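You operate a simulated robot arm through the tools that you are given. There is no shell and no other tool.

Carry out the task below with a simulated robot arm. There is one attempt and no reset: what you move stays moved.

TASK
Put things in order on the end worktop. At the end: the yellow sponge stands on top of the pie; the blue cloth stands on top of the wooden board; the pink square pot (marked "43") stands where the small water bottle stood; the small water bottle from the end worktop stands where the blue cloth stood; the scone from the end worktop stands where the yellow sponge stood; whatever was shut is shut again. Leave all else as you found it, and nothing knocked over.

The check looks at the end state, three seconds after you hand in, the way a careful person would. Anything else that was tipped, shoved, dropped, spilled or broken makes it a failure. Flat cloth is picked up by pressing the open fingertips on it (5 to 10 N) and closing them slowly along it; thin cloth reads only 2 to 8 mm in the jaws.

THE ROBOT
A 7-joint arm with a two-finger gripper, fixed in place. Base frame: the origin is on the floor under the middle of its stand, x ahead of it, y to its left, z up; the work surface is at about z = 0.9. Readings come in m, rad, newtons and seconds.
With the tool pointing down near the work surface it reaches from about 0.34 to 0.72 m from the base axis. Its first joint turns from -1.152 to 1.152 rad. Payload 2.45 kg.
The tool frame sits at the grasp point between the pads (the TCP): z along the fingers, y along the line on which they close. The tips reach 0.026 m beyond it. The gripper opens to 0.096 m; its body begins 0.069 m behind the TCP.
Orientation is that of the tool frame in the base frame, as a unit quaternion [w, x, y, z]. With the fingers straight down and closing along the base's y, the tool's x points along the base's -x, its y along +y and its z along -z.

THE INTERFACE
- The arm moves only by the tool jog_arm. Its argument "deltas" is one flat list of numbers, 7 for each row, row after row: the turn, a rotation vector about the tool's x, y, z in rad, then the shift along the tool's x, y, z in m, then the closure, from 0 (fully open) to 1 (shut). In form: [wx, wy, wz, x, y, z, claw, wx, wy, wz, x, y, z, claw, ...]. A call has 1 to 20 rows; each row is the pose to reach, as a shift and turn from the pose commanded when the call began, along the tool's axes at that moment. Each row takes 0.2 s and may step no farther than 0.05 m and 0.15 rad from the row before; otherwise, or with a gripper value out of range, the whole call is refused. Where a pose cannot be reached the arm comes as near as it can. A force on the tool above 40 N (or 10 N above the force at the start of the call, whichever is more), or a blocked arm, ends the call early, and 0.2 s more pass. Each finger travels about 0.05 m/s and halts on what it meets, pressing with about 45 N; the grip force reading is that of the motor and also rises with nothing between the fingers. The clock runs only during rows and for 0.2 s after the last one: add rows that repeat a pose to give the fingers time. It gives the time, the measured TCP pose, the force on the tool (base axes), the opening and the grip force at its end, in the units of the frame above (readings bear some noise), with the torque about the TCP (base axes, N m) and any sound that the robot's microphone picked up, and new pictures: "show" is both (left out), scene, wrist or none.
- Cameras (640 x 400 px; columns grow to the right, rows downward): "scene" is fixed at [0.1783, -0.3992, 1.4093]; the picture's right is [0.66, -0.75, 0.00], its down [-0.54, -0.47, -0.70] and it looks along [0.52, 0.46, -0.72] (base axes); focal length 218 px, centre (320, 200). "wrist" rides on the gripper at [0.082, 0.003, -0.098] in the tool frame; the picture's right is [-0.04, 1.00, 0.00], its down [-0.73, -0.03, -0.68] and it looks along [-0.68, -0.03, 0.73] (tool axes); focal length 256 px, centre (320, 200). There is no depth. A picture from a camera that has moved, and an enlarged one, comes with that camera's place and axes in the base frame and with its lens. The place of the scene camera against the robot may be out by one fixed shift of up to 0.018 m in any direction.
- zoom(camera, box): a new picture of the part [left, top, right, bottom] of that camera's present view, enlarged. The clock stands still meanwhile.
- finish_job(): hands the job in; it is judged then, once.

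Places have to be worked out from the pictures, the camera data and where the tool is seen. Open the gripper and draw the arm clear of the work before you hand the job in, unless the task says otherwise.

The tools are called after ">>>" by a JSON object that holds its "api" and its "payload". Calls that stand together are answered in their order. jog_arm: Moves the arm, as the interface text tells. Its arguments: {"type":"object","properties":{"deltas":{"type":"array","items":{"type":"number"}},"show":{"type":"string","enum":["both","scene","wrist","none"]}},"required":["deltas"]} The other tools are called the same way: zoom (camera, box) takes an enlarged picture of a part of a camera's view; finish_job () hands the job in.

At the start:

```text
time_s: 0.0
ee_pos: [0.3329, -0.1669, 1.238]
orientation: [0.0, 0.0, 1.0, -0.001]
force: [-0.5, -0.1, -0.5]
ft_torque: [0.0, -0.02, -0.03]
finger_gap: 0.0961
gripper_force: 0.0
```

scene: 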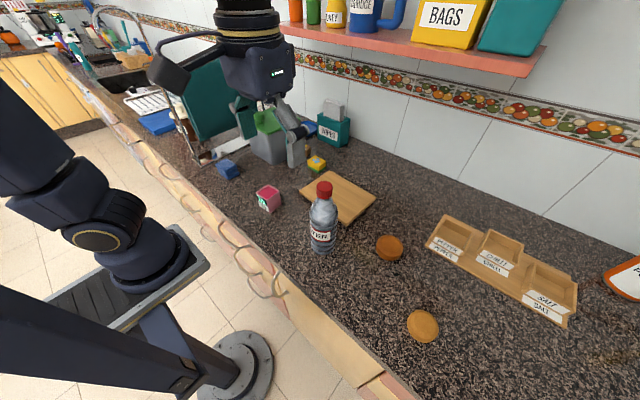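
wrist: 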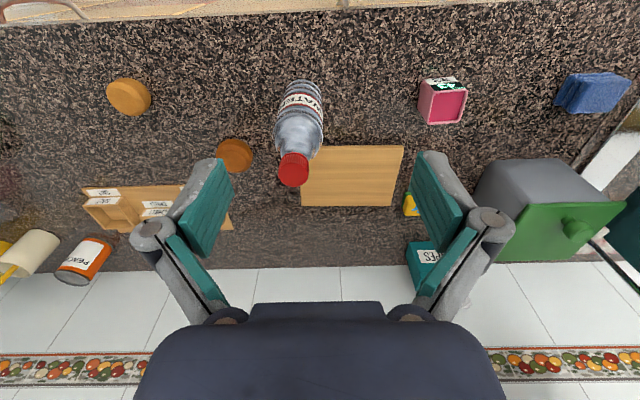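

I start by looking closely at the scene before moving: the bottle, board, pink pot, blue cloth, two round items (pie/scone), and the yellow thing behind the arm.

>>> {"api": "zoom", "payload": {"camera": "scene", "box": [180, 80, 400, 260]}}

>>> {"api": "zoom", "payload": {"camera": "scene", "box": [340, 180, 640, 368]}}

>>> {"api": "zoom", "payload": {"camera": "wrist", "box": [380, 40, 640, 280]}}

>>> {"api": "zoom", "payload": {"camera": "wrist", "box": [0, 40, 340, 300]}}

```text
2.22 times, centred on (290, 170) of scene
camera zoom: at [0.1783, -0.3992, 1.4093], right [0.66, -0.75, 0.0], down [-0.54, -0.47, -0.7], along [0.52, 0.46, -0.72], focal length 484 px, centre (387, 267)
```

zoom: 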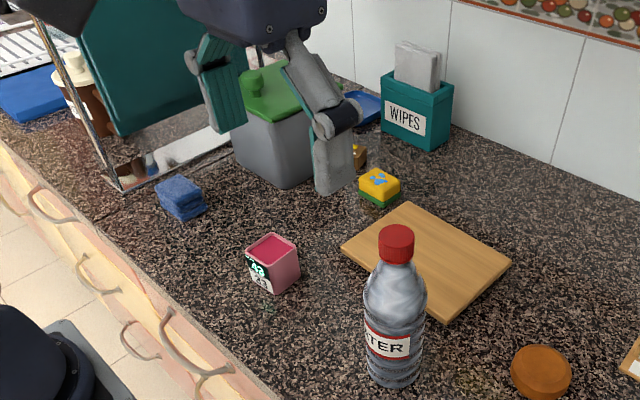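

```text
2.13 times, centred on (490, 274) of scene
camera zoom: at [0.1783, -0.3992, 1.4093], right [0.66, -0.75, 0.0], down [-0.54, -0.47, -0.7], along [0.52, 0.46, -0.72], focal length 463 px, centre (-42, 43)
```

zoom: 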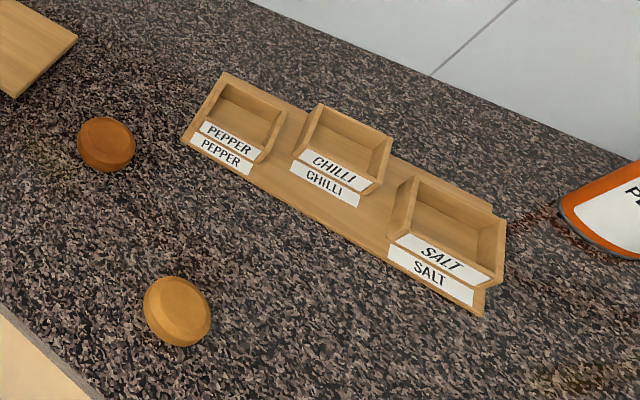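

```text
1.67 times, centred on (510, 160) of wrist
camera zoom: at [0.2508, -0.1632, 1.3344], right [0.04, 1.0, 0.0], down [0.73, -0.03, 0.68], along [0.68, -0.03, -0.73], focal length 427 px, centre (3, 267)
```

zoom: 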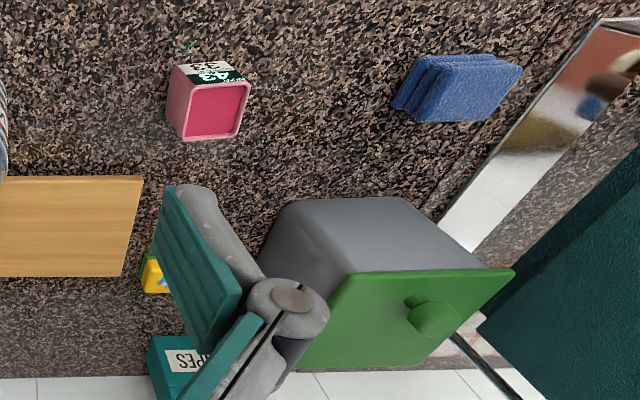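

```text
1.54 times, centred on (170, 170) of wrist
camera zoom: at [0.2508, -0.1632, 1.3344], right [0.04, 1.0, 0.0], down [0.73, -0.03, 0.68], along [0.68, -0.03, -0.73], focal length 394 px, centre (551, 246)
```

zoom: 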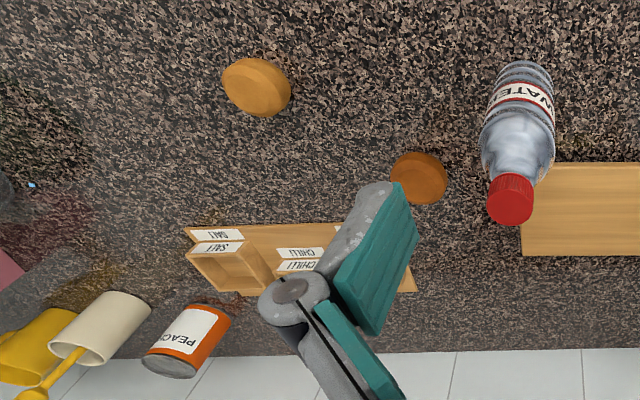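

The bottle seems to be about at (0.42, -0.20) and roughly 0.22 m tall, the rounds near (0.52, -0.33) and (0.41, -0.47). I move sideways to the right first at height, then lower a bit, to look closely at the two round items.

>>> {"api": "jog_arm", "payload": {"deltas": [0, 0, 0, 0, -0.045, 0, 0, 0, 0, 0, 0, -0.09, 0, 0, 0, 0, 0, 0, -0.135, 0, 0, 0, 0, 0, 0, -0.18, 0, 0, 0, 0, 0, 0, -0.22, 0, 0, 0, 0, 0, 0, -0.24, 0.03, 0, 0, 0, 0, 0, -0.24, 0.07, 0, 0, 0, 0, 0, -0.24, 0.1, 0]}}

```text
time_s: 1.8
ee_pos: [0.3311, -0.4052, 1.1385]
orientation: [0.0, 0.0, 1.0, 0.0]
force: [0.1, 0.1, -0.5]
ft_torque: [0.03, 0.03, -0.02]
finger_gap: 0.0961
gripper_force: 0.0
camera wrist: at [0.2491, -0.402, 1.2364], right [0.04, 1.0, 0.0], down [0.73, -0.03, 0.68], along [0.68, -0.03, -0.73], focal length 256 px, centre (320, 200)
```

scene: 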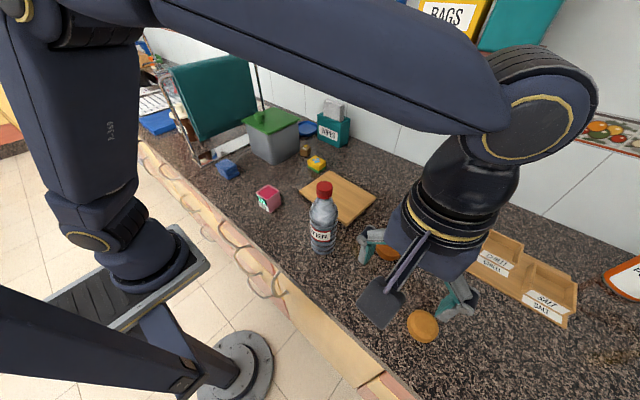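
wrist: 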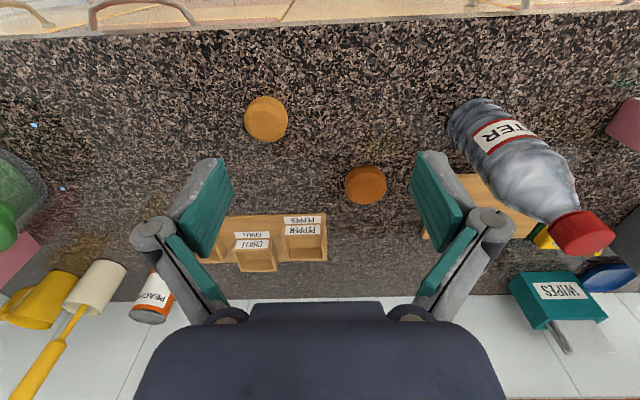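

I zoom into both cameras to tell the pie from the scone and to look at the surroundings of the sponge and cloth, which the arm no longer hides.

>>> {"api": "zoom", "payload": {"camera": "wrist", "box": [220, 80, 420, 220]}}

>>> {"api": "zoom", "payload": {"camera": "scene", "box": [190, 90, 390, 230]}}

>>> {"api": "zoom", "payload": {"camera": "wrist", "box": [0, 80, 200, 340]}}

>>> {"api": "zoom", "payload": {"camera": "scene", "box": [0, 0, 270, 170]}}

```text
2.86 times, centred on (320, 150) of wrist
camera zoom: at [0.2491, -0.402, 1.2364], right [0.04, 1.0, 0.0], down [0.73, -0.03, 0.68], along [0.68, -0.03, -0.73], focal length 731 px, centre (320, 343)
```

zoom: 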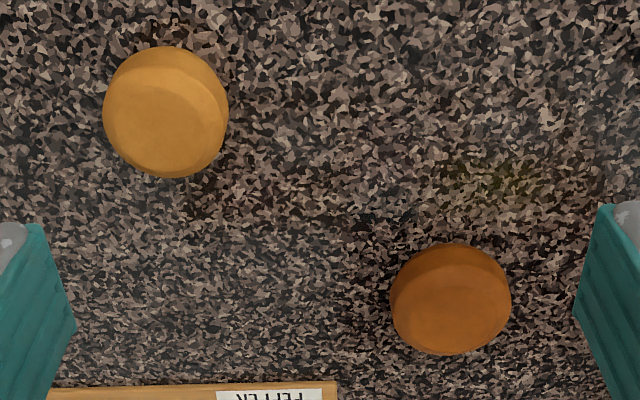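

```text
2.86 times, centred on (290, 160) of scene
camera zoom: at [0.1783, -0.3992, 1.4093], right [0.66, -0.75, 0.0], down [-0.54, -0.47, -0.7], along [0.52, 0.46, -0.72], focal length 622 px, centre (406, 314)
```

zoom: 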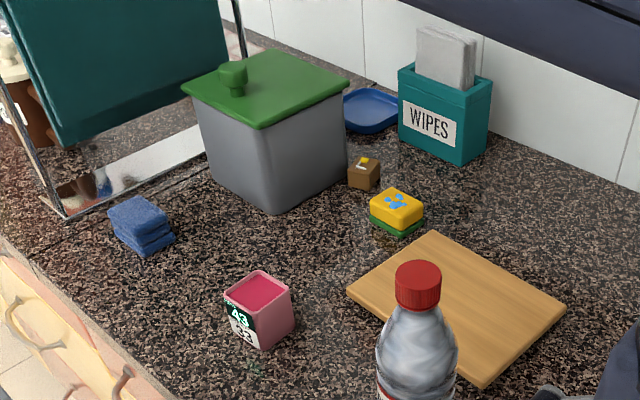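

```text
1.54 times, centred on (100, 210) of wrist
camera zoom: at [0.2491, -0.402, 1.2364], right [0.04, 1.0, 0.0], down [0.73, -0.03, 0.68], along [0.68, -0.03, -0.73], focal length 394 px, centre (658, 185)
```

zoom: 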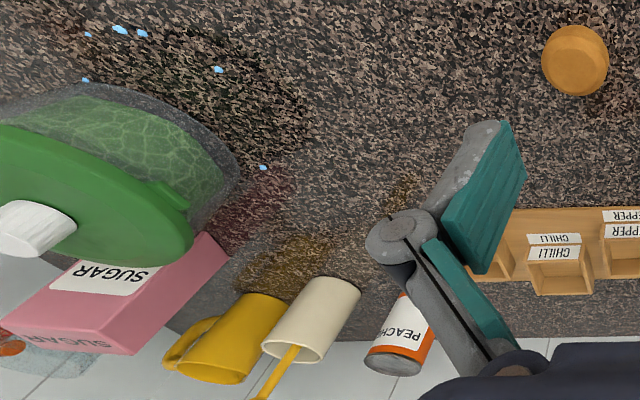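

```text
2.35 times, centred on (135, 85) of scene
camera zoom: at [0.1783, -0.3992, 1.4093], right [0.66, -0.75, 0.0], down [-0.54, -0.47, -0.7], along [0.52, 0.46, -0.72], focal length 512 px, centre (755, 471)
```

zoom: 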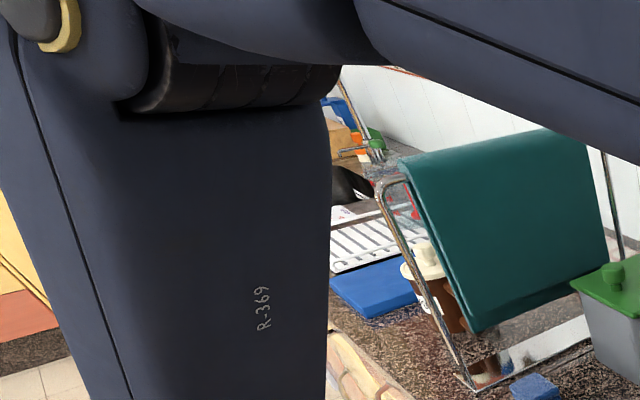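

The dark round is about 0.068 m wide at (0.512, -0.341), the light one about 0.057 m at (0.397, -0.479). To tell scone from pie I look for the other scone elsewhere: I go back up to the start pose so the scene camera's left part is free.

>>> {"api": "jog_arm", "payload": {"deltas": [0, 0, 0, 0, 0, -0.04, 0, 0, 0, 0, 0, 0, -0.08, 0, 0, 0, 0, 0, 0.04, -0.1, 0, 0, 0, 0, 0, 0.09, -0.1, 0, 0, 0, 0, 0, 0.14, -0.1, 0, 0, 0, 0, 0, 0.19, -0.1, 0, 0, 0, 0, 0, 0.24, -0.1, 0, 0, 0, 0, 0, 0.28, -0.1, 0]}}

>>> {"api": "zoom", "payload": {"camera": "scene", "box": [0, 0, 200, 125]}}

>>> {"api": "zoom", "payload": {"camera": "scene", "box": [0, 0, 100, 63]}}

>>> {"api": "zoom", "payload": {"camera": "scene", "box": [80, 20, 180, 83]}}

```text
time_s: 3.6
ee_pos: [0.3323, -0.1255, 1.2406]
orientation: [0.0, 0.001, 1.0, 0.001]
force: [0.3, 0.0, -0.3]
ft_torque: [-0.04, 0.0, -0.01]
finger_gap: 0.0965
gripper_force: 0.1
camera wrist: at [0.2505, -0.1234, 1.3366], right [0.04, 1.0, 0.0], down [0.73, -0.03, 0.68], along [0.68, -0.03, -0.73], focal length 256 px, centre (320, 200)
```

scene: 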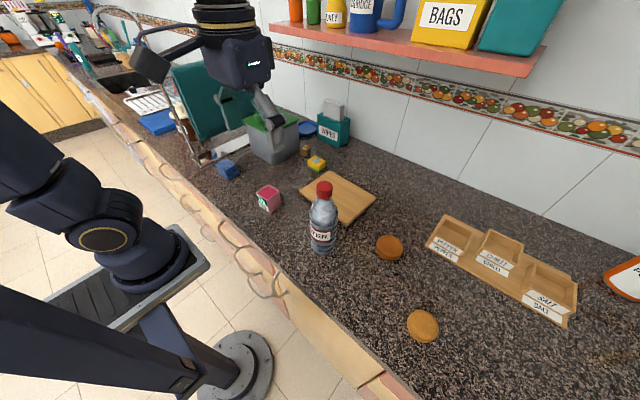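
wrist: 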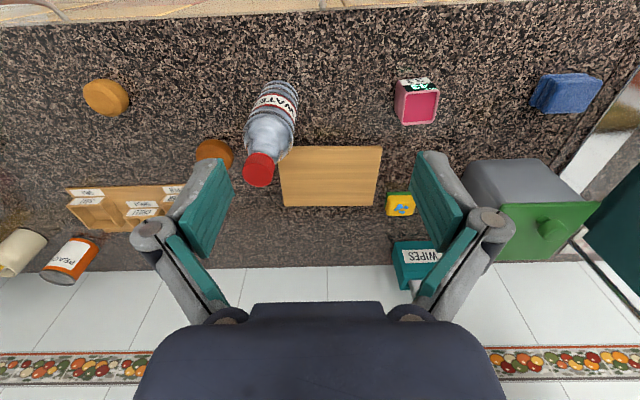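

```text
3.20 times, centred on (100, 62) of scene
camera zoom: at [0.1783, -0.3992, 1.4093], right [0.66, -0.75, 0.0], down [-0.54, -0.47, -0.7], along [0.52, 0.46, -0.72], focal length 697 px, centre (1024, 640)
```

zoom: 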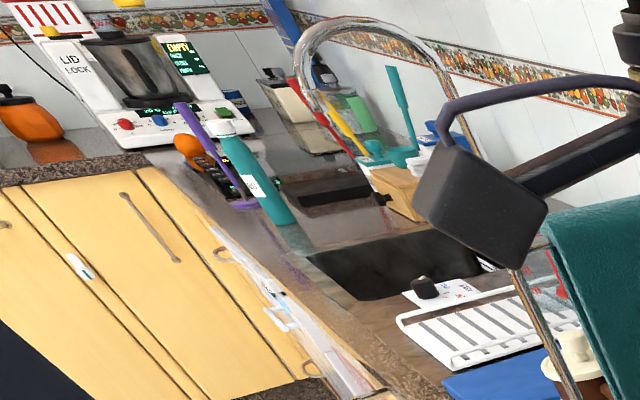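

```text
6.35 times, centred on (50, 32) of scene
camera zoom: at [0.1783, -0.3992, 1.4093], right [0.66, -0.75, 0.0], down [-0.54, -0.47, -0.7], along [0.52, 0.46, -0.72], focal length 1382 px, centre (2034, 1270)
```

zoom: 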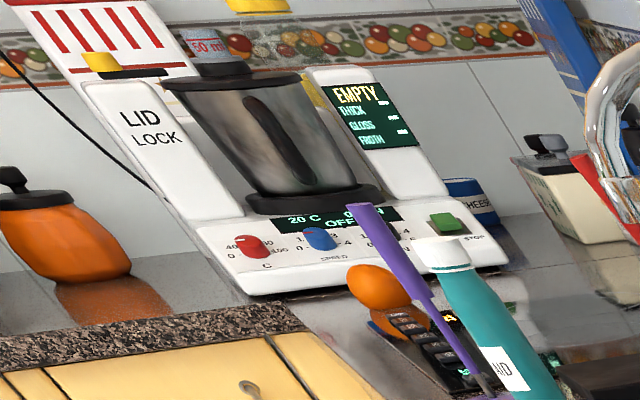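

```text
6.35 times, centred on (130, 52) of scene
camera zoom: at [0.1783, -0.3992, 1.4093], right [0.66, -0.75, 0.0], down [-0.54, -0.47, -0.7], along [0.52, 0.46, -0.72], focal length 1382 px, centre (1526, 1143)
```

zoom: 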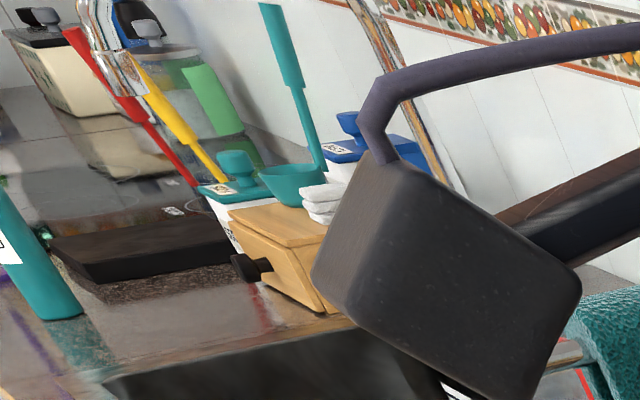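

No other scone in view there. I go down for a closer and flatter look at the dark round, keeping well clear of the bottle (y ≤ -0.37).

>>> {"api": "jog_arm", "payload": {"deltas": [0, 0, 0, 0, -0.05, 0, 0, 0, 0, 0, 0, -0.1, 0, 0, 0, 0, 0, 0, -0.15, 0, 0, 0, 0, 0, 0, -0.2, 0, 0, 0, 0, 0, 0, -0.25, 0, 0, 0, 0, 0, -0.01, -0.26, 0.04, 0, 0, 0, 0, -0.02, -0.26, 0.08, 0, 0, 0, 0, -0.03, -0.26, 0.12, 0, 0, 0, 0, -0.04, -0.26, 0.16, 0, 0, 0, 0, -0.06, -0.26, 0.2, 0, 0, 0, 0, -0.06, -0.26, 0.22, 0]}}

>>> {"api": "zoom", "payload": {"camera": "wrist", "box": [240, 80, 440, 220]}}

```text
time_s: 6.0
ee_pos: [0.3949, -0.385, 1.0163]
orientation: [0.0, 0.001, 1.0, 0.0]
force: [-0.1, -0.1, 0.1]
ft_torque: [-0.02, 0.04, -0.03]
finger_gap: 0.0961
gripper_force: 0.1
camera wrist: at [0.3122, -0.3813, 1.113], right [0.04, 1.0, 0.0], down [0.73, -0.03, 0.68], along [0.68, -0.03, -0.73], focal length 256 px, centre (320, 200)
```

scene: 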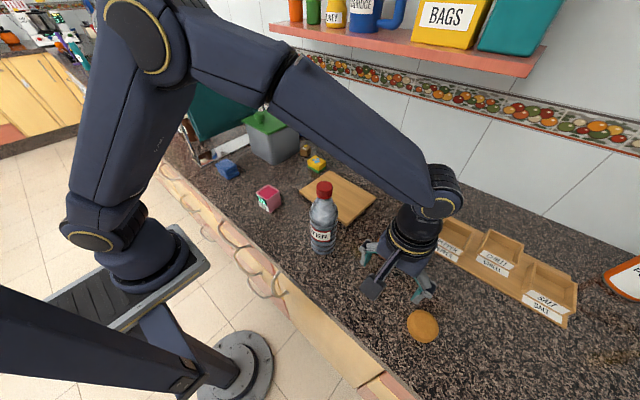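
wrist: 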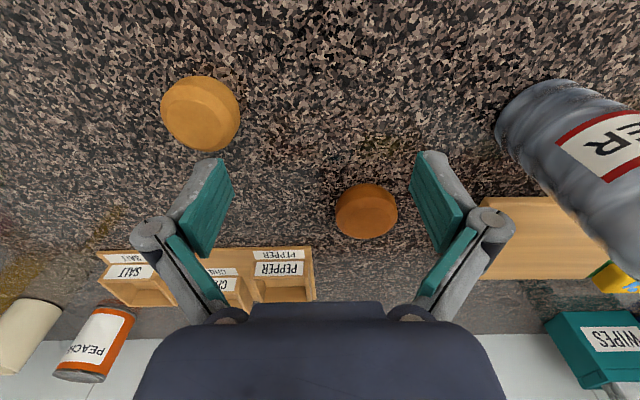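

```text
2.86 times, centred on (340, 150) of wrist
camera zoom: at [0.3122, -0.3813, 1.113], right [0.04, 1.0, 0.0], down [0.73, -0.03, 0.68], along [0.68, -0.03, -0.73], focal length 731 px, centre (263, 343)
```

zoom: 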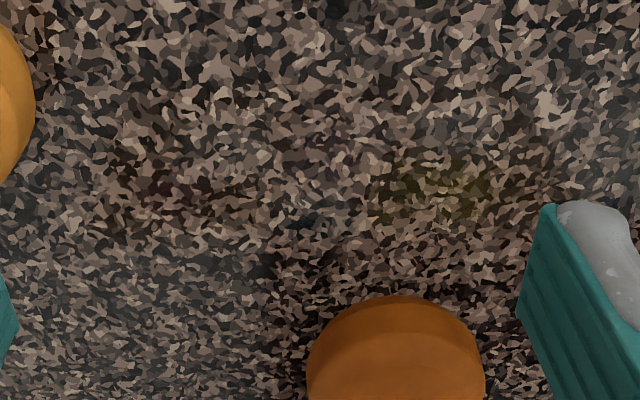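

Zooming into each round for shape cues.

>>> {"api": "zoom", "payload": {"camera": "wrist", "box": [316, 170, 416, 250]}}

>>> {"api": "zoom", "payload": {"camera": "wrist", "box": [150, 65, 250, 165]}}

>>> {"api": "zoom", "payload": {"camera": "scene", "box": [385, 295, 465, 345]}}

```text
5.00 times, centred on (366, 210) of wrist
camera zoom: at [0.3122, -0.3813, 1.113], right [0.04, 1.0, 0.0], down [0.73, -0.03, 0.68], along [0.68, -0.03, -0.73], focal length 1280 px, centre (90, 150)
```

zoom: 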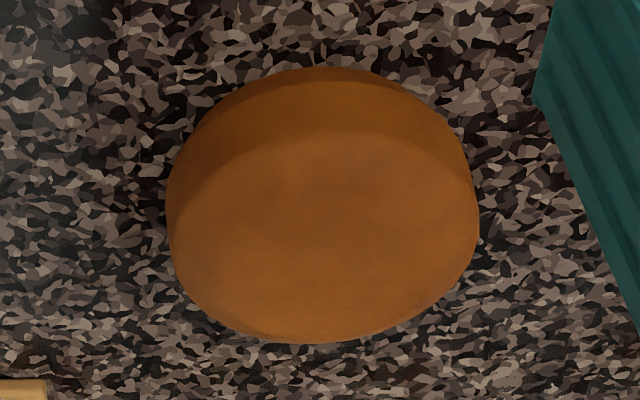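

```text
4.00 times, centred on (200, 115) of wrist
camera zoom: at [0.3122, -0.3813, 1.113], right [0.04, 1.0, 0.0], down [0.73, -0.03, 0.68], along [0.68, -0.03, -0.73], focal length 1024 px, centre (800, 540)
```

zoom: 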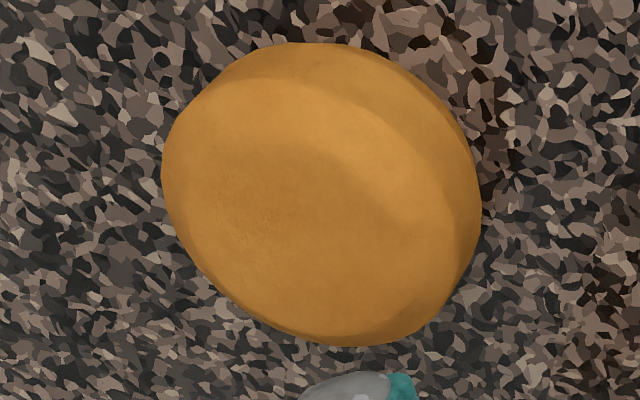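

```text
8.00 times, centred on (425, 320) of scene
camera zoom: at [0.1784, -0.3992, 1.4093], right [0.66, -0.75, 0.0], down [-0.54, -0.47, -0.7], along [0.52, 0.46, -0.72], focal length 1742 px, centre (-520, -760)
```

zoom: 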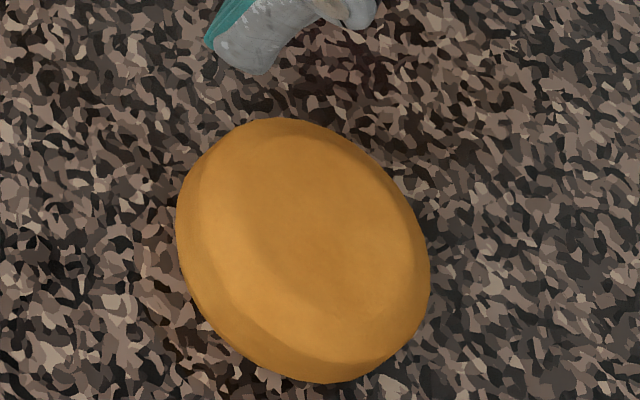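

The dark one is a straight-sided, flat-topped brown disc (looks like a pie), the light one is chamfered and tan (looks like a scone). To be surer, I lift up and turn the wrist camera left to look for a second scone elsewhere.

>>> {"api": "jog_arm", "payload": {"deltas": [0, 0, 0, 0.02, 0, -0.04, 0, 0, 0, 0, 0.04, 0, -0.08, 0, 0, 0, 0, 0.05, 0, -0.12, 0, 0, 0, 0, 0.05, 0, -0.16, 0, 0, 0, 0, 0.05, 0, -0.2, 0, 0, 0, 0, 0.05, 0.03, -0.24, 0, 0, 0, 0, 0.04, 0.08, -0.24, 0, 0, 0, -0.15, 0.03, 0.13, -0.24, 0, 0, 0, -0.3, 0.02, 0.18, -0.24, 0, 0, 0, -0.45, 0.0, 0.22, -0.24, 0, 0, 0, -0.6, 0, 0.24, -0.24, 0, 0, 0, -0.75, 0, 0.26, -0.24, 0, 0, 0, -0.9, 0, 0.28, -0.24, 0, 0, 0, -1.05, 0, 0.28, -0.24, 0, 0, 0, -1.2, 0, 0.28, -0.24, 0]}}

```text
refused: row 7 steps farther than a row can; nothing moved
```

Row 7 stepped slightly too far; I resend with smaller steps.

>>> {"api": "jog_arm", "payload": {"deltas": [0, 0, 0, 0.02, 0, -0.04, 0, 0, 0, 0, 0.04, 0, -0.08, 0, 0, 0, 0, 0.05, 0, -0.12, 0, 0, 0, 0, 0.05, 0, -0.16, 0, 0, 0, 0, 0.05, 0, -0.2, 0, 0, 0, 0, 0.05, 0.02, -0.24, 0, 0, 0, 0, 0.04, 0.06, -0.24, 0, 0, 0, -0.15, 0.03, 0.1, -0.24, 0, 0, 0, -0.3, 0.02, 0.14, -0.24, 0, 0, 0, -0.45, 0.0, 0.18, -0.24, 0, 0, 0, -0.6, 0, 0.22, -0.24, 0, 0, 0, -0.75, 0, 0.25, -0.24, 0, 0, 0, -0.9, 0, 0.28, -0.24, 0, 0, 0, -1.05, 0, 0.28, -0.24, 0, 0, 0, -1.2, 0, 0.28, -0.24, 0]}}

```text
time_s: 9.2
ee_pos: [0.3944, -0.1067, 1.2579]
orientation: [0.0, -0.565, 0.825, 0.0]
force: [-0.2, 1.0, -0.3]
ft_torque: [0.03, 0.0, 0.0]
finger_gap: 0.0959
gripper_force: 0.0
camera wrist: at [0.3605, -0.181, 1.3545], right [-0.92, 0.4, 0.0], down [0.29, 0.67, 0.68], along [0.27, 0.62, -0.73], focal length 256 px, centre (320, 200)
```

scene: 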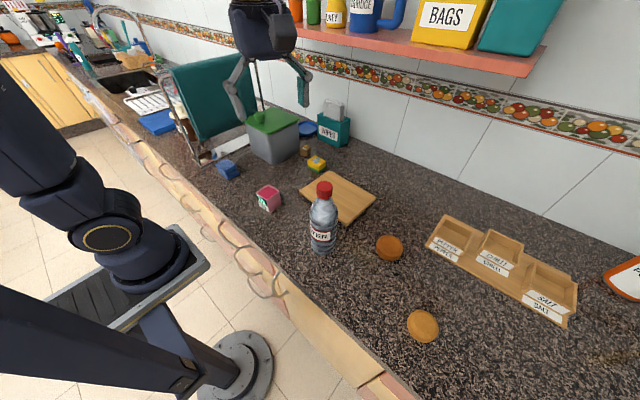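
wrist: 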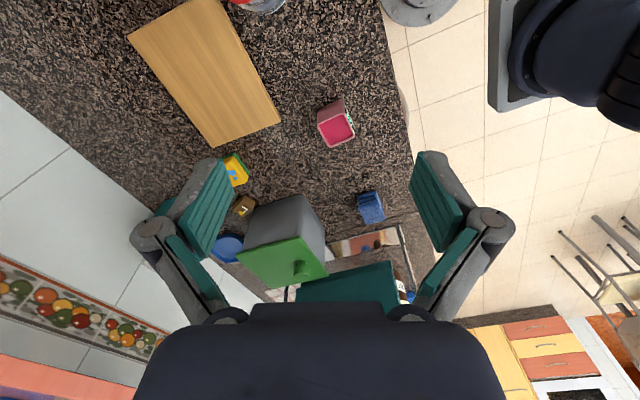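

The view is upside-down with the far kitchen hidden by the gripper; I pitch the tool up so the camera looks farther left.

>>> {"api": "jog_arm", "payload": {"deltas": [0, -0.15, 0, 0, 0, 0, 0, 0, -0.3, 0, 0, 0, 0, 0, 0, -0.45, 0, 0, 0, 0, 0, 0, -0.6, 0, 0, 0, 0, 0, 0, -0.75, 0, 0, 0, 0, 0, 0, -0.9, 0, 0, 0, 0, 0]}}

```text
time_s: 10.6
ee_pos: [0.3941, -0.1069, 1.2583]
orientation: [0.361, -0.508, 0.743, 0.245]
force: [-0.5, 0.5, 0.3]
ft_torque: [0.01, 0.02, -0.02]
finger_gap: 0.0959
gripper_force: 0.1
camera wrist: at [0.3431, -0.2247, 1.2529], right [-0.92, 0.39, 0.03], down [0.0, -0.08, 1.0], along [0.39, 0.92, 0.08], focal length 256 px, centre (320, 200)
```

scene: 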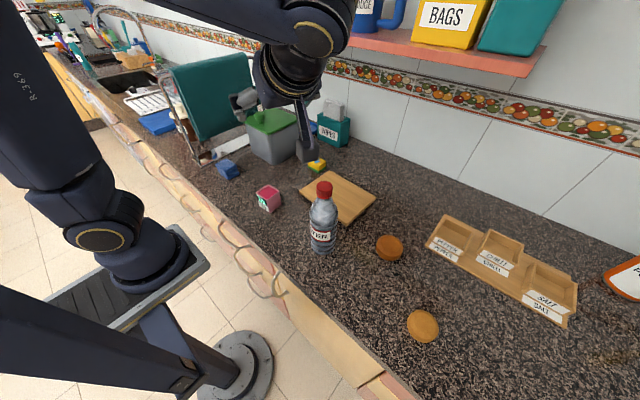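
wrist: 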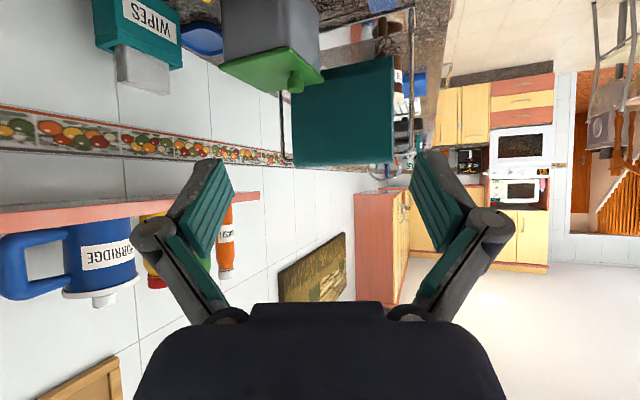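

I zoom into the far kitchen region of this view.

>>> {"api": "zoom", "payload": {"camera": "wrist", "box": [370, 60, 470, 180]}}

>>> {"api": "zoom", "payload": {"camera": "wrist", "box": [440, 60, 640, 240]}}

>>> {"api": "zoom", "payload": {"camera": "wrist", "box": [260, 0, 460, 100]}}

```text
3.33 times, centred on (420, 120) of wrist
camera zoom: at [0.3431, -0.2247, 1.2529], right [-0.92, 0.39, 0.03], down [0.0, -0.08, 1.0], along [0.39, 0.92, 0.08], focal length 853 px, centre (-13, 467)
```

zoom: 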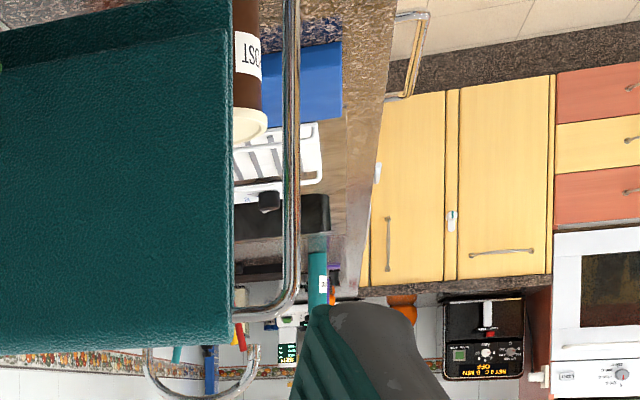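

```text
2.22 times, centred on (540, 150) of wrist
camera zoom: at [0.3431, -0.2247, 1.2529], right [-0.92, 0.39, 0.03], down [0.0, -0.08, 1.0], along [0.39, 0.92, 0.08], focal length 569 px, centre (-169, 311)
```

zoom: 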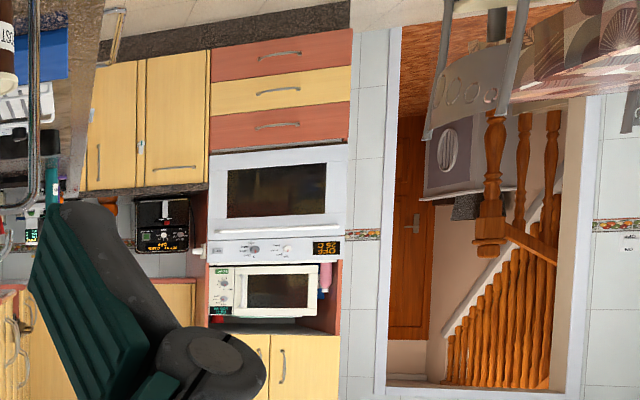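

```text
3.20 times, centred on (360, 50) of wrist
camera zoom: at [0.3431, -0.2247, 1.2529], right [-0.92, 0.39, 0.03], down [0.0, -0.08, 1.0], along [0.39, 0.92, 0.08], focal length 819 px, centre (192, 680)
```

zoom: 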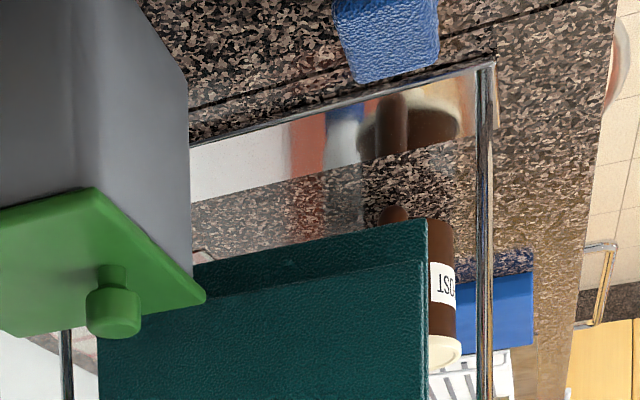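

Nothing decisive there; a table with placemats shows at the image's right edge. I turn further left to look at that table.

>>> {"api": "jog_arm", "payload": {"deltas": [-0.117, 0, -0.093, 0, 0, 0, 0, -0.235, 0, -0.187, 0, 0, 0, 0, -0.352, 0, -0.28, 0, 0, 0, 0, -0.47, 0, -0.373, 0, 0, 0, 0, -0.587, 0, -0.467, 0, 0, 0, 0]}}

>>> {"api": "zoom", "payload": {"camera": "wrist", "box": [420, 0, 640, 160]}}

```text
time_s: 11.8
ee_pos: [0.3898, -0.0984, 1.2534]
orientation: [-0.253, 0.733, -0.524, -0.353]
force: [-0.4, 0.0, 0.4]
ft_torque: [-0.01, 0.02, -0.01]
finger_gap: 0.0959
gripper_force: 0.1
out of reach, approached as far as the arm can: row 5
camera wrist: at [0.4266, -0.2205, 1.248], right [-0.95, -0.3, 0.03], down [0.05, -0.06, 1.0], along [-0.3, 0.95, 0.07], focal length 256 px, centre (320, 200)
```

scene: 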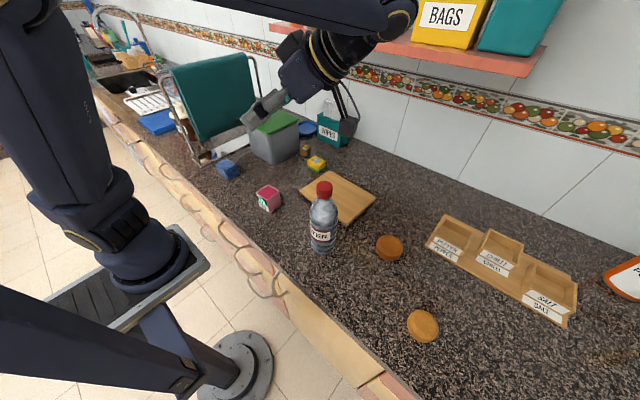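
wrist: 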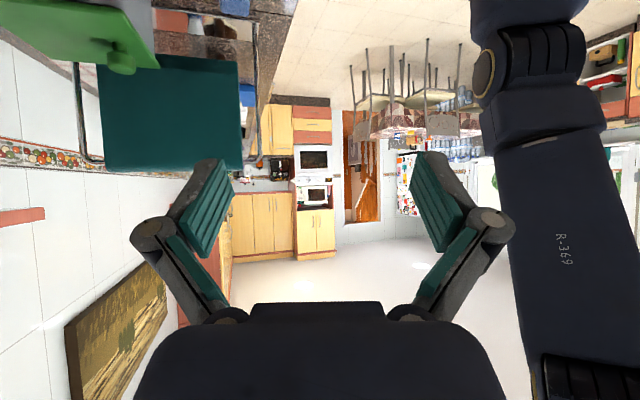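

```text
2.50 times, centred on (530, 80) of wrist
camera zoom: at [0.4266, -0.2205, 1.248], right [-0.95, -0.3, 0.03], down [0.05, -0.06, 1.0], along [-0.3, 0.95, 0.07], focal length 640 px, centre (-205, 500)
```

zoom: 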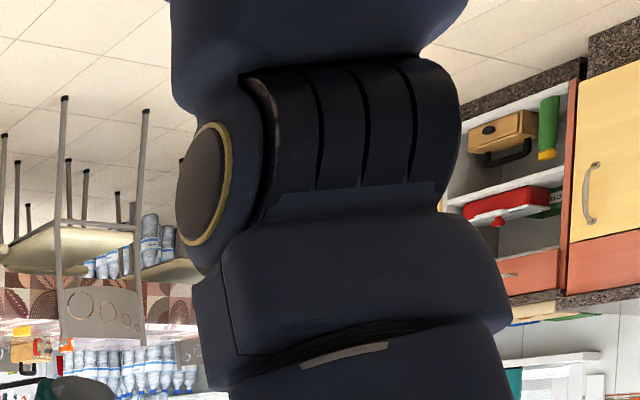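

A far table carries many water bottles; I zoom there for scones.

>>> {"api": "zoom", "payload": {"camera": "wrist", "box": [340, 80, 500, 190]}}

>>> {"api": "zoom", "payload": {"camera": "wrist", "box": [395, 115, 495, 165]}}

>>> {"api": "zoom", "payload": {"camera": "wrist", "box": [140, 0, 270, 80]}}

```text
3.64 times, centred on (420, 135) of wrist
camera zoom: at [0.4266, -0.2205, 1.248], right [-0.95, -0.3, 0.03], down [0.05, -0.06, 1.0], along [-0.3, 0.95, 0.07], focal length 931 px, centre (-44, 436)
```

zoom: 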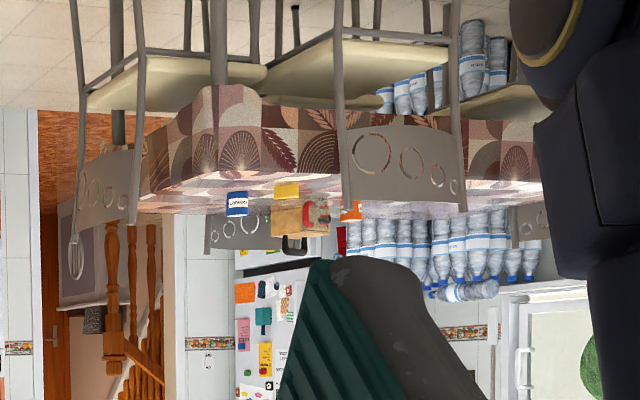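

```text
6.40 times, centred on (445, 140) of wrist
camera zoom: at [0.4266, -0.2205, 1.248], right [-0.95, -0.3, 0.03], down [0.05, -0.06, 1.0], along [-0.3, 0.95, 0.07], focal length 1638 px, centre (-480, 584)
```

zoom: 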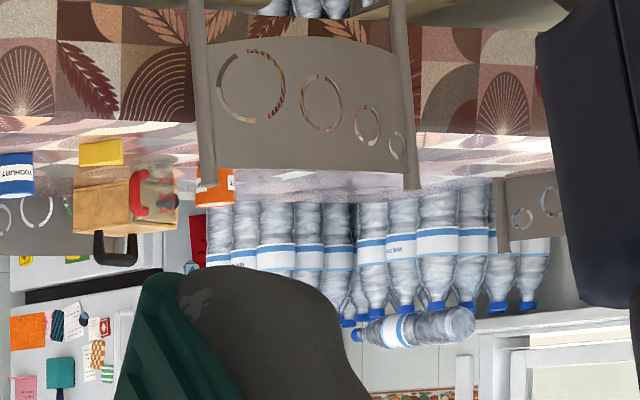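

```text
4.92 times, centred on (205, 40) of wrist
camera zoom: at [0.4266, -0.2205, 1.248], right [-0.95, -0.3, 0.03], down [0.05, -0.06, 1.0], along [-0.3, 0.95, 0.07], focal length 1260 px, centre (886, 988)
```

zoom: 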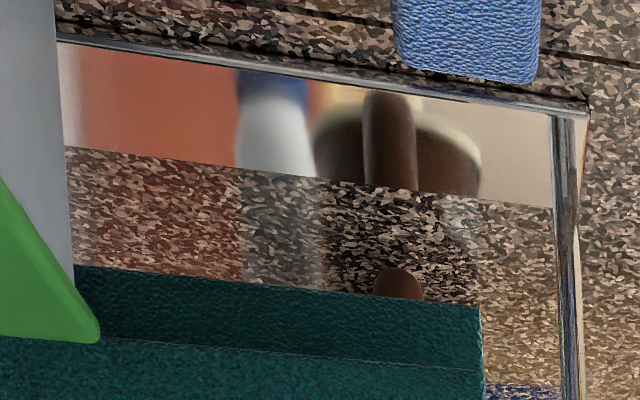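

No second scone visible; the darker, larger (≈0.069 m), straight-sided disc I take as the pie, the smaller chamfered tan one as the scone. Now I turn the tool back to face forward, then down.

>>> {"api": "jog_arm", "payload": {"deltas": [0.117, 0, 0.093, 0, 0, 0, 0, 0.235, 0, 0.187, 0, 0, 0, 0, 0.352, 0, 0.28, 0, 0, 0, 0, 0.47, 0, 0.373, 0, 0, 0, 0, 0.587, 0, 0.467, 0, 0, 0, 0, 0.705, 0, 0.56, 0, 0, 0, 0, 0.822, 0, 0.653, 0, 0, 0, 0, 0.94, 0, 0.747, 0, 0, 0, 0, 1.057, 0, 0.84, 0, 0, 0, 0, 1.175, 0, 0.933, 0, 0, 0, 0, 1.292, 0, 1.026, 0, 0, 0, 0, 1.41, 0, 1.12, 0, 0, 0, 0, 1.527, 0, 1.213, 0, 0, 0, 0], "show": "wrist"}}

```text
time_s: 14.6
ee_pos: [0.3904, -0.0981, 1.251]
orientation: [0.436, 0.024, 0.9, -0.012]
force: [-0.5, -0.3, -0.1]
ft_torque: [0.0, 0.0, -0.02]
finger_gap: 0.096
gripper_force: 0.0
camera wrist: at [0.2621, -0.0886, 1.2466], right [0.08, 1.0, 0.03], down [-0.08, -0.02, 1.0], along [0.99, -0.08, 0.08], focal length 256 px, centre (320, 200)
```

wrist: 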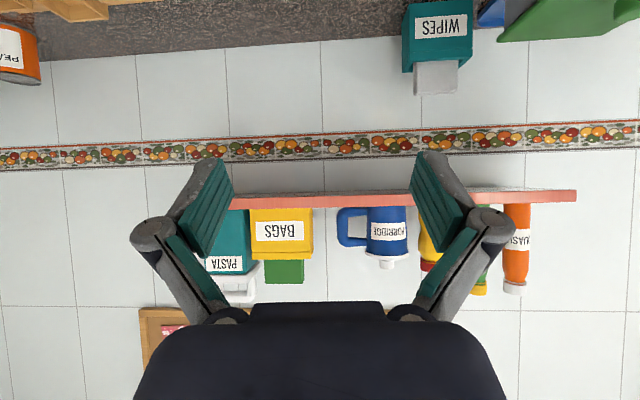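

I straighten the tool to point straight down using the measured orientation.

>>> {"api": "jog_arm", "payload": {"deltas": [-0.004, 0.13, -0.007, 0, 0, 0, 0, -0.007, 0.26, -0.014, 0, 0, 0, 0, -0.011, 0.39, -0.021, 0, 0, 0, 0, -0.014, 0.52, -0.028, 0, 0, 0, 0, -0.018, 0.65, -0.036, 0, 0, 0, 0, -0.021, 0.78, -0.043, 0, 0, 0, 0, -0.0248, 0.9, -0.0496, 0, 0, 0, 0], "show": "wrist"}}

```text
time_s: 16.2
ee_pos: [0.3896, -0.0971, 1.2521]
orientation: [-0.001, -0.001, 1.0, 0.0]
force: [1.0, -0.3, 0.1]
ft_torque: [-0.06, 0.03, -0.01]
finger_gap: 0.096
gripper_force: 0.0
camera wrist: at [0.3075, -0.0945, 1.3481], right [0.04, 1.0, 0.0], down [0.73, -0.03, 0.68], along [0.68, -0.03, -0.73], focal length 256 px, centre (320, 200)
```

wrist: 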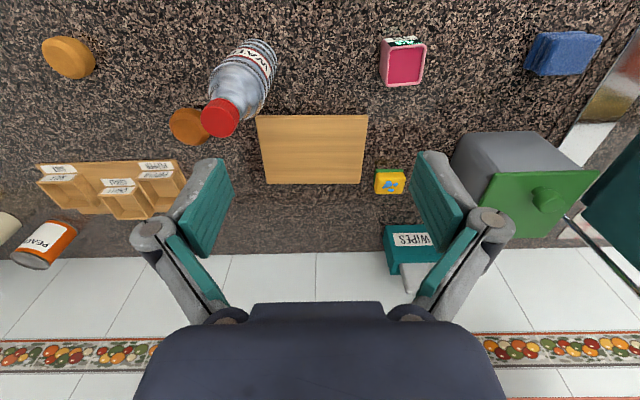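

Now I move towards the sponge (about (0.67, 0.056)) for a closer look, stopping at TCP (0.52, 0.04, 1.10).

>>> {"api": "jog_arm", "payload": {"deltas": [0, 0, 0, -0.03, 0.035, 0, 0, 0, 0, 0, -0.06, 0.07, 0.02, 0, 0, 0, 0, -0.09, 0.1, 0.05, 0, 0, 0, 0, -0.11, 0.12, 0.085, 0, 0, 0, 0, -0.125, 0.135, 0.12, 0, 0, 0, 0, -0.13, 0.137, 0.15, 0, 0, 0, 0, -0.13, 0.137, 0.15, 0]}}

>>> {"api": "zoom", "payload": {"camera": "wrist", "box": [240, 60, 440, 200]}}

```text
refused: row 2 steps farther than a row can; nothing moved
```

```text
2.86 times, centred on (340, 130) of wrist
camera zoom: at [0.3075, -0.0945, 1.3481], right [0.04, 1.0, 0.0], down [0.73, -0.03, 0.68], along [0.68, -0.03, -0.73], focal length 731 px, centre (263, 400)
```

zoom: 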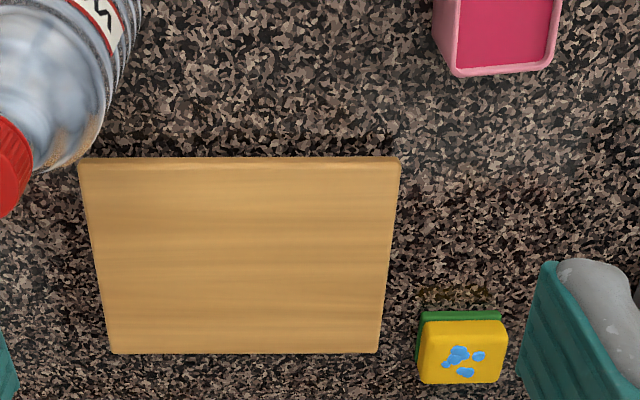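

The board spans about x 0.506–0.661, y -0.222 – -0.021. I resend the approach with smaller steps.

>>> {"api": "jog_arm", "payload": {"deltas": [0, 0, 0, -0.03, 0.035, 0, 0, 0, 0, 0, -0.055, 0.065, 0.02, 0, 0, 0, 0, -0.08, 0.09, 0.045, 0, 0, 0, 0, -0.1, 0.11, 0.075, 0, 0, 0, 0, -0.115, 0.125, 0.105, 0, 0, 0, 0, -0.125, 0.135, 0.135, 0, 0, 0, 0, -0.13, 0.137, 0.15, 0, 0, 0, 0, -0.13, 0.137, 0.15, 0]}}

>>> {"api": "zoom", "payload": {"camera": "wrist", "box": [240, 60, 440, 200]}}

```text
time_s: 18.0
ee_pos: [0.5222, 0.0402, 1.1008]
orientation: [-0.001, 0.0, 1.0, 0.0]
force: [0.7, -0.1, -0.8]
ft_torque: [-0.03, 0.0, -0.02]
finger_gap: 0.0958
gripper_force: 0.0
camera wrist: at [0.4388, 0.0431, 1.1977], right [0.04, 1.0, 0.0], down [0.73, -0.03, 0.68], along [0.68, -0.03, -0.73], focal length 256 px, centre (320, 200)
```

scene: 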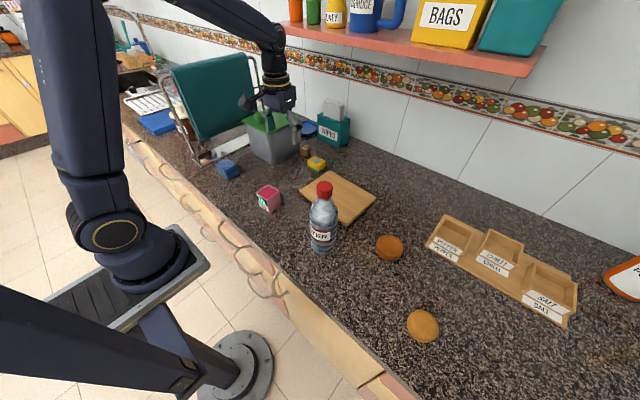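
wrist: 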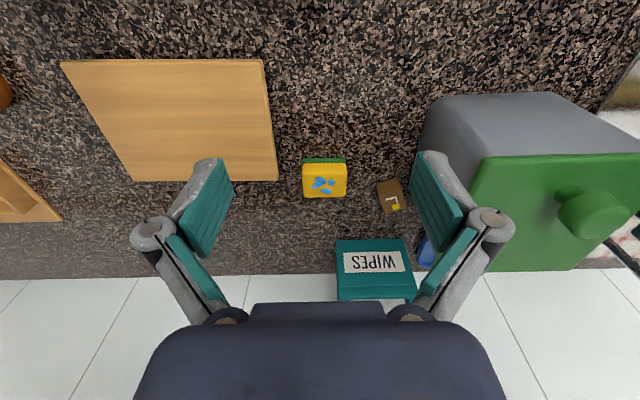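

```text
2.86 times, centred on (340, 130) of wrist
camera zoom: at [0.4388, 0.0431, 1.1977], right [0.04, 1.0, 0.0], down [0.73, -0.03, 0.68], along [0.68, -0.03, -0.73], focal length 731 px, centre (263, 400)
```

zoom: 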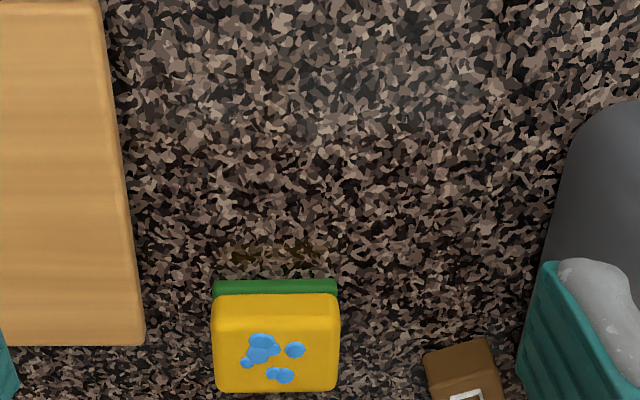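

Sponge judged as 0.047 (x) × 0.06 (y) × 0.028 m, centred at (0.6615, 0.040), the board's edge and a small brown cube close at either side in y. So I turn the gripper 90° to close along x and move above it at z = 1.02.

>>> {"api": "jog_arm", "payload": {"deltas": [0, 0, -0.15, -0.014, 0, 0.008, 0, 0, 0, -0.3, -0.028, 0, 0.016, 0, 0, 0, -0.45, -0.042, 0, 0.024, 0, 0, 0, -0.6, -0.056, 0, 0.032, 0, 0, 0, -0.75, -0.07, 0, 0.04, 0, 0, 0, -0.9, -0.084, 0, 0.048, 0, 0, 0, -1.05, -0.098, 0, 0.056, 0, 0, 0, -1.2, -0.112, 0, 0.064, 0, 0, 0, -1.35, -0.126, 0, 0.072, 0, 0, 0, -1.5, -0.1393, 0, 0.08, 0, 0, 0, -1.571, -0.1393, 0, 0.08, 0, 0, 0, -1.571, -0.1393, 0, 0.08, 0]}}

```text
time_s: 20.6
ee_pos: [0.6576, 0.0411, 1.0205]
orientation: [-0.001, 0.708, -0.706, 0.0]
force: [-0.7, 0.2, 0.0]
ft_torque: [-0.02, -0.01, -0.03]
finger_gap: 0.0959
gripper_force: 0.0
camera wrist: at [0.6553, -0.0413, 1.1169], right [-1.0, 0.04, 0.0], down [0.03, 0.73, 0.68], along [0.03, 0.68, -0.73], focal length 256 px, centre (320, 200)
```

scene: 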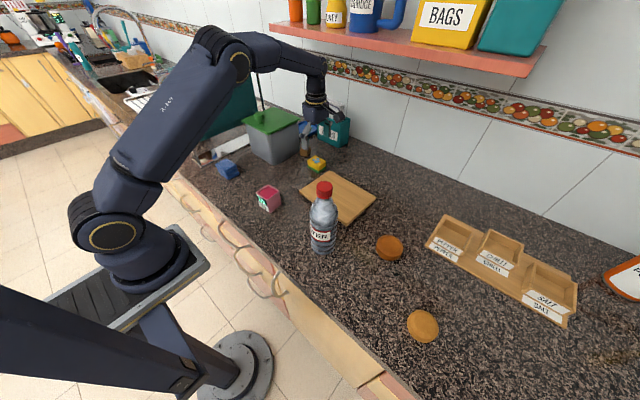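
wrist: 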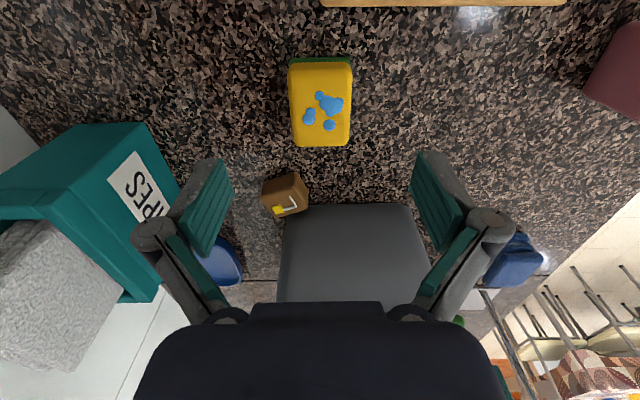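

The sponge is centred between the fingers at (0.658, 0.041). I lower straight down to TCP z ≈ 0.931 (tips ≈ 0.905).

>>> {"api": "jog_arm", "payload": {"deltas": [0, 0, 0, 0, 0, 0.03, 0, 0, 0, 0, 0, 0, 0.055, 0, 0, 0, 0, 0, 0, 0.07, 0, 0, 0, 0, 0, 0, 0.08, 0, 0, 0, 0, 0, 0, 0.088, 0, 0, 0, 0, 0, 0, 0.088, 0]}}

```text
time_s: 22.0
ee_pos: [0.6593, 0.0396, 0.9326]
orientation: [0.0, 0.707, -0.707, 0.0]
force: [-0.6, -0.2, -0.1]
ft_torque: [0.0, 0.01, 0.0]
finger_gap: 0.0961
gripper_force: 0.1
camera wrist: at [0.6551, -0.0418, 1.0291], right [-1.0, 0.04, 0.0], down [0.03, 0.73, 0.68], along [0.03, 0.68, -0.73], focal length 256 px, centre (320, 200)
```

scene: 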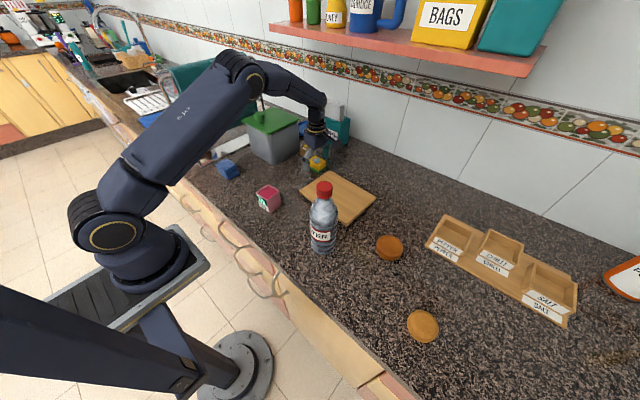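
wrist: 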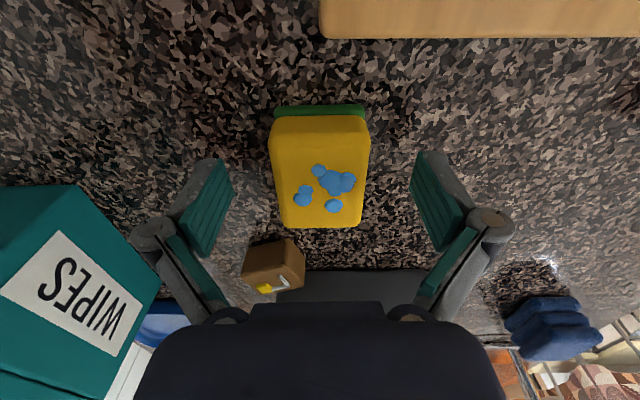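

The sponge lies centred between the pads. I close the gripper on it, holding still.

>>> {"api": "jog_arm", "payload": {"deltas": [0, 0, 0, 0, 0, 0, 0.3, 0, 0, 0, 0, 0, 0, 0.6, 0, 0, 0, 0, 0, 0, 1, 0, 0, 0, 0, 0, 0, 1, 0, 0, 0, 0, 0, 0, 1, 0, 0, 0, 0, 0, 0, 1], "show": "wrist"}}

```text
time_s: 23.4
ee_pos: [0.6593, 0.0401, 0.9323]
orientation: [-0.001, 0.708, -0.706, 0.002]
force: [0.2, 0.6, 1.9]
ft_torque: [0.02, 0.07, -0.08]
finger_gap: 0.0446
gripper_force: 45.1
camera wrist: at [0.6552, -0.0418, 1.0296], right [-1.0, 0.04, 0.0], down [0.03, 0.73, 0.68], along [0.03, 0.68, -0.73], focal length 256 px, centre (320, 200)
```

wrist: 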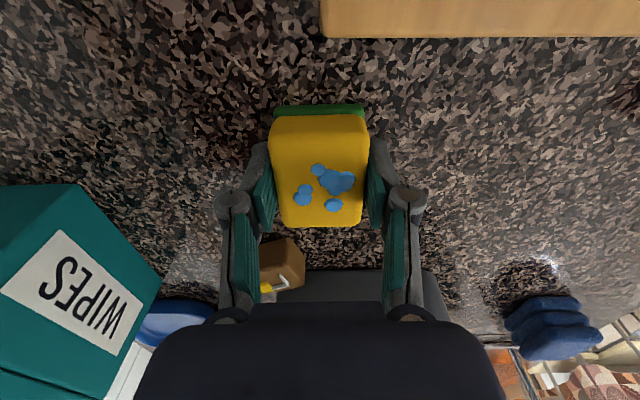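

Sponge held (gap 0.0446 m). I lift to z ≈ 1.15 and carry it toward the pie at (0.520, -0.338) while turning the gripper back to closing along y.

>>> {"api": "jog_arm", "payload": {"deltas": [0, 0, 0, 0, 0, -0.02, 1, 0, 0, 0, 0, 0, -0.06, 1, 0, 0, 0, 0, 0, -0.11, 1, 0, 0, 0, 0, 0, -0.16, 1, 0, 0, 0, 0, 0, -0.2, 1, 0, 0, 0.14, 0.03, 0.011, -0.218, 1, 0, 0, 0.28, 0.065, 0.024, -0.218, 1, 0, 0, 0.42, 0.1, 0.037, -0.218, 1, 0, 0, 0.56, 0.135, 0.05, -0.218, 1, 0, 0, 0.7, 0.17, 0.063, -0.218, 1, 0, 0, 0.84, 0.205, 0.076, -0.218, 1, 0, 0, 0.98, 0.24, 0.089, -0.218, 1, 0, 0, 1.12, 0.275, 0.102, -0.218, 1, 0, 0, 1.26, 0.31, 0.115, -0.218, 1, 0, 0, 1.4, 0.345, 0.128, -0.218, 1, 0, 0, 1.54, 0.37, 0.139, -0.218, 1, 0, 0, 1.571, 0.378, 0.139, -0.218, 1]}}

```text
time_s: 27.0
ee_pos: [0.5204, -0.3394, 1.1515]
orientation: [0.0, 0.0, 1.0, 0.001]
force: [0.0, 0.1, 0.2]
ft_torque: [-0.03, 0.03, 0.02]
finger_gap: 0.0447
gripper_force: 45.0
camera wrist: at [0.4379, -0.3359, 1.2481], right [0.04, 1.0, 0.0], down [0.73, -0.03, 0.68], along [0.68, -0.03, -0.73], focal length 256 px, centre (320, 200)
```

scene: 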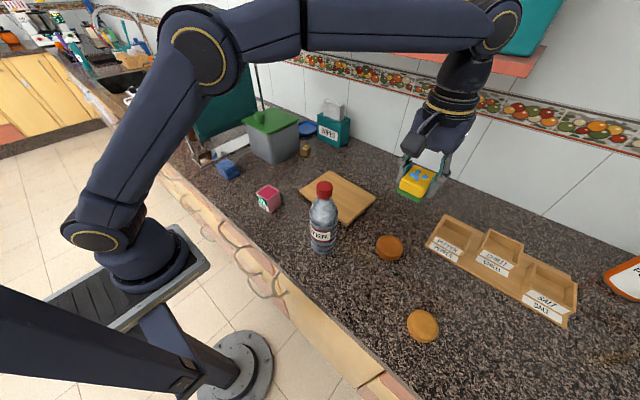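
wrist: 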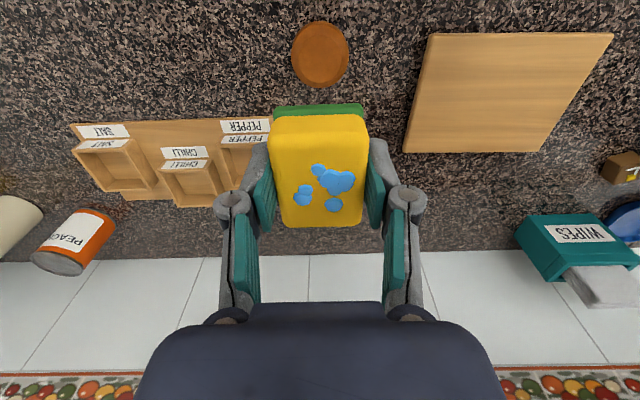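

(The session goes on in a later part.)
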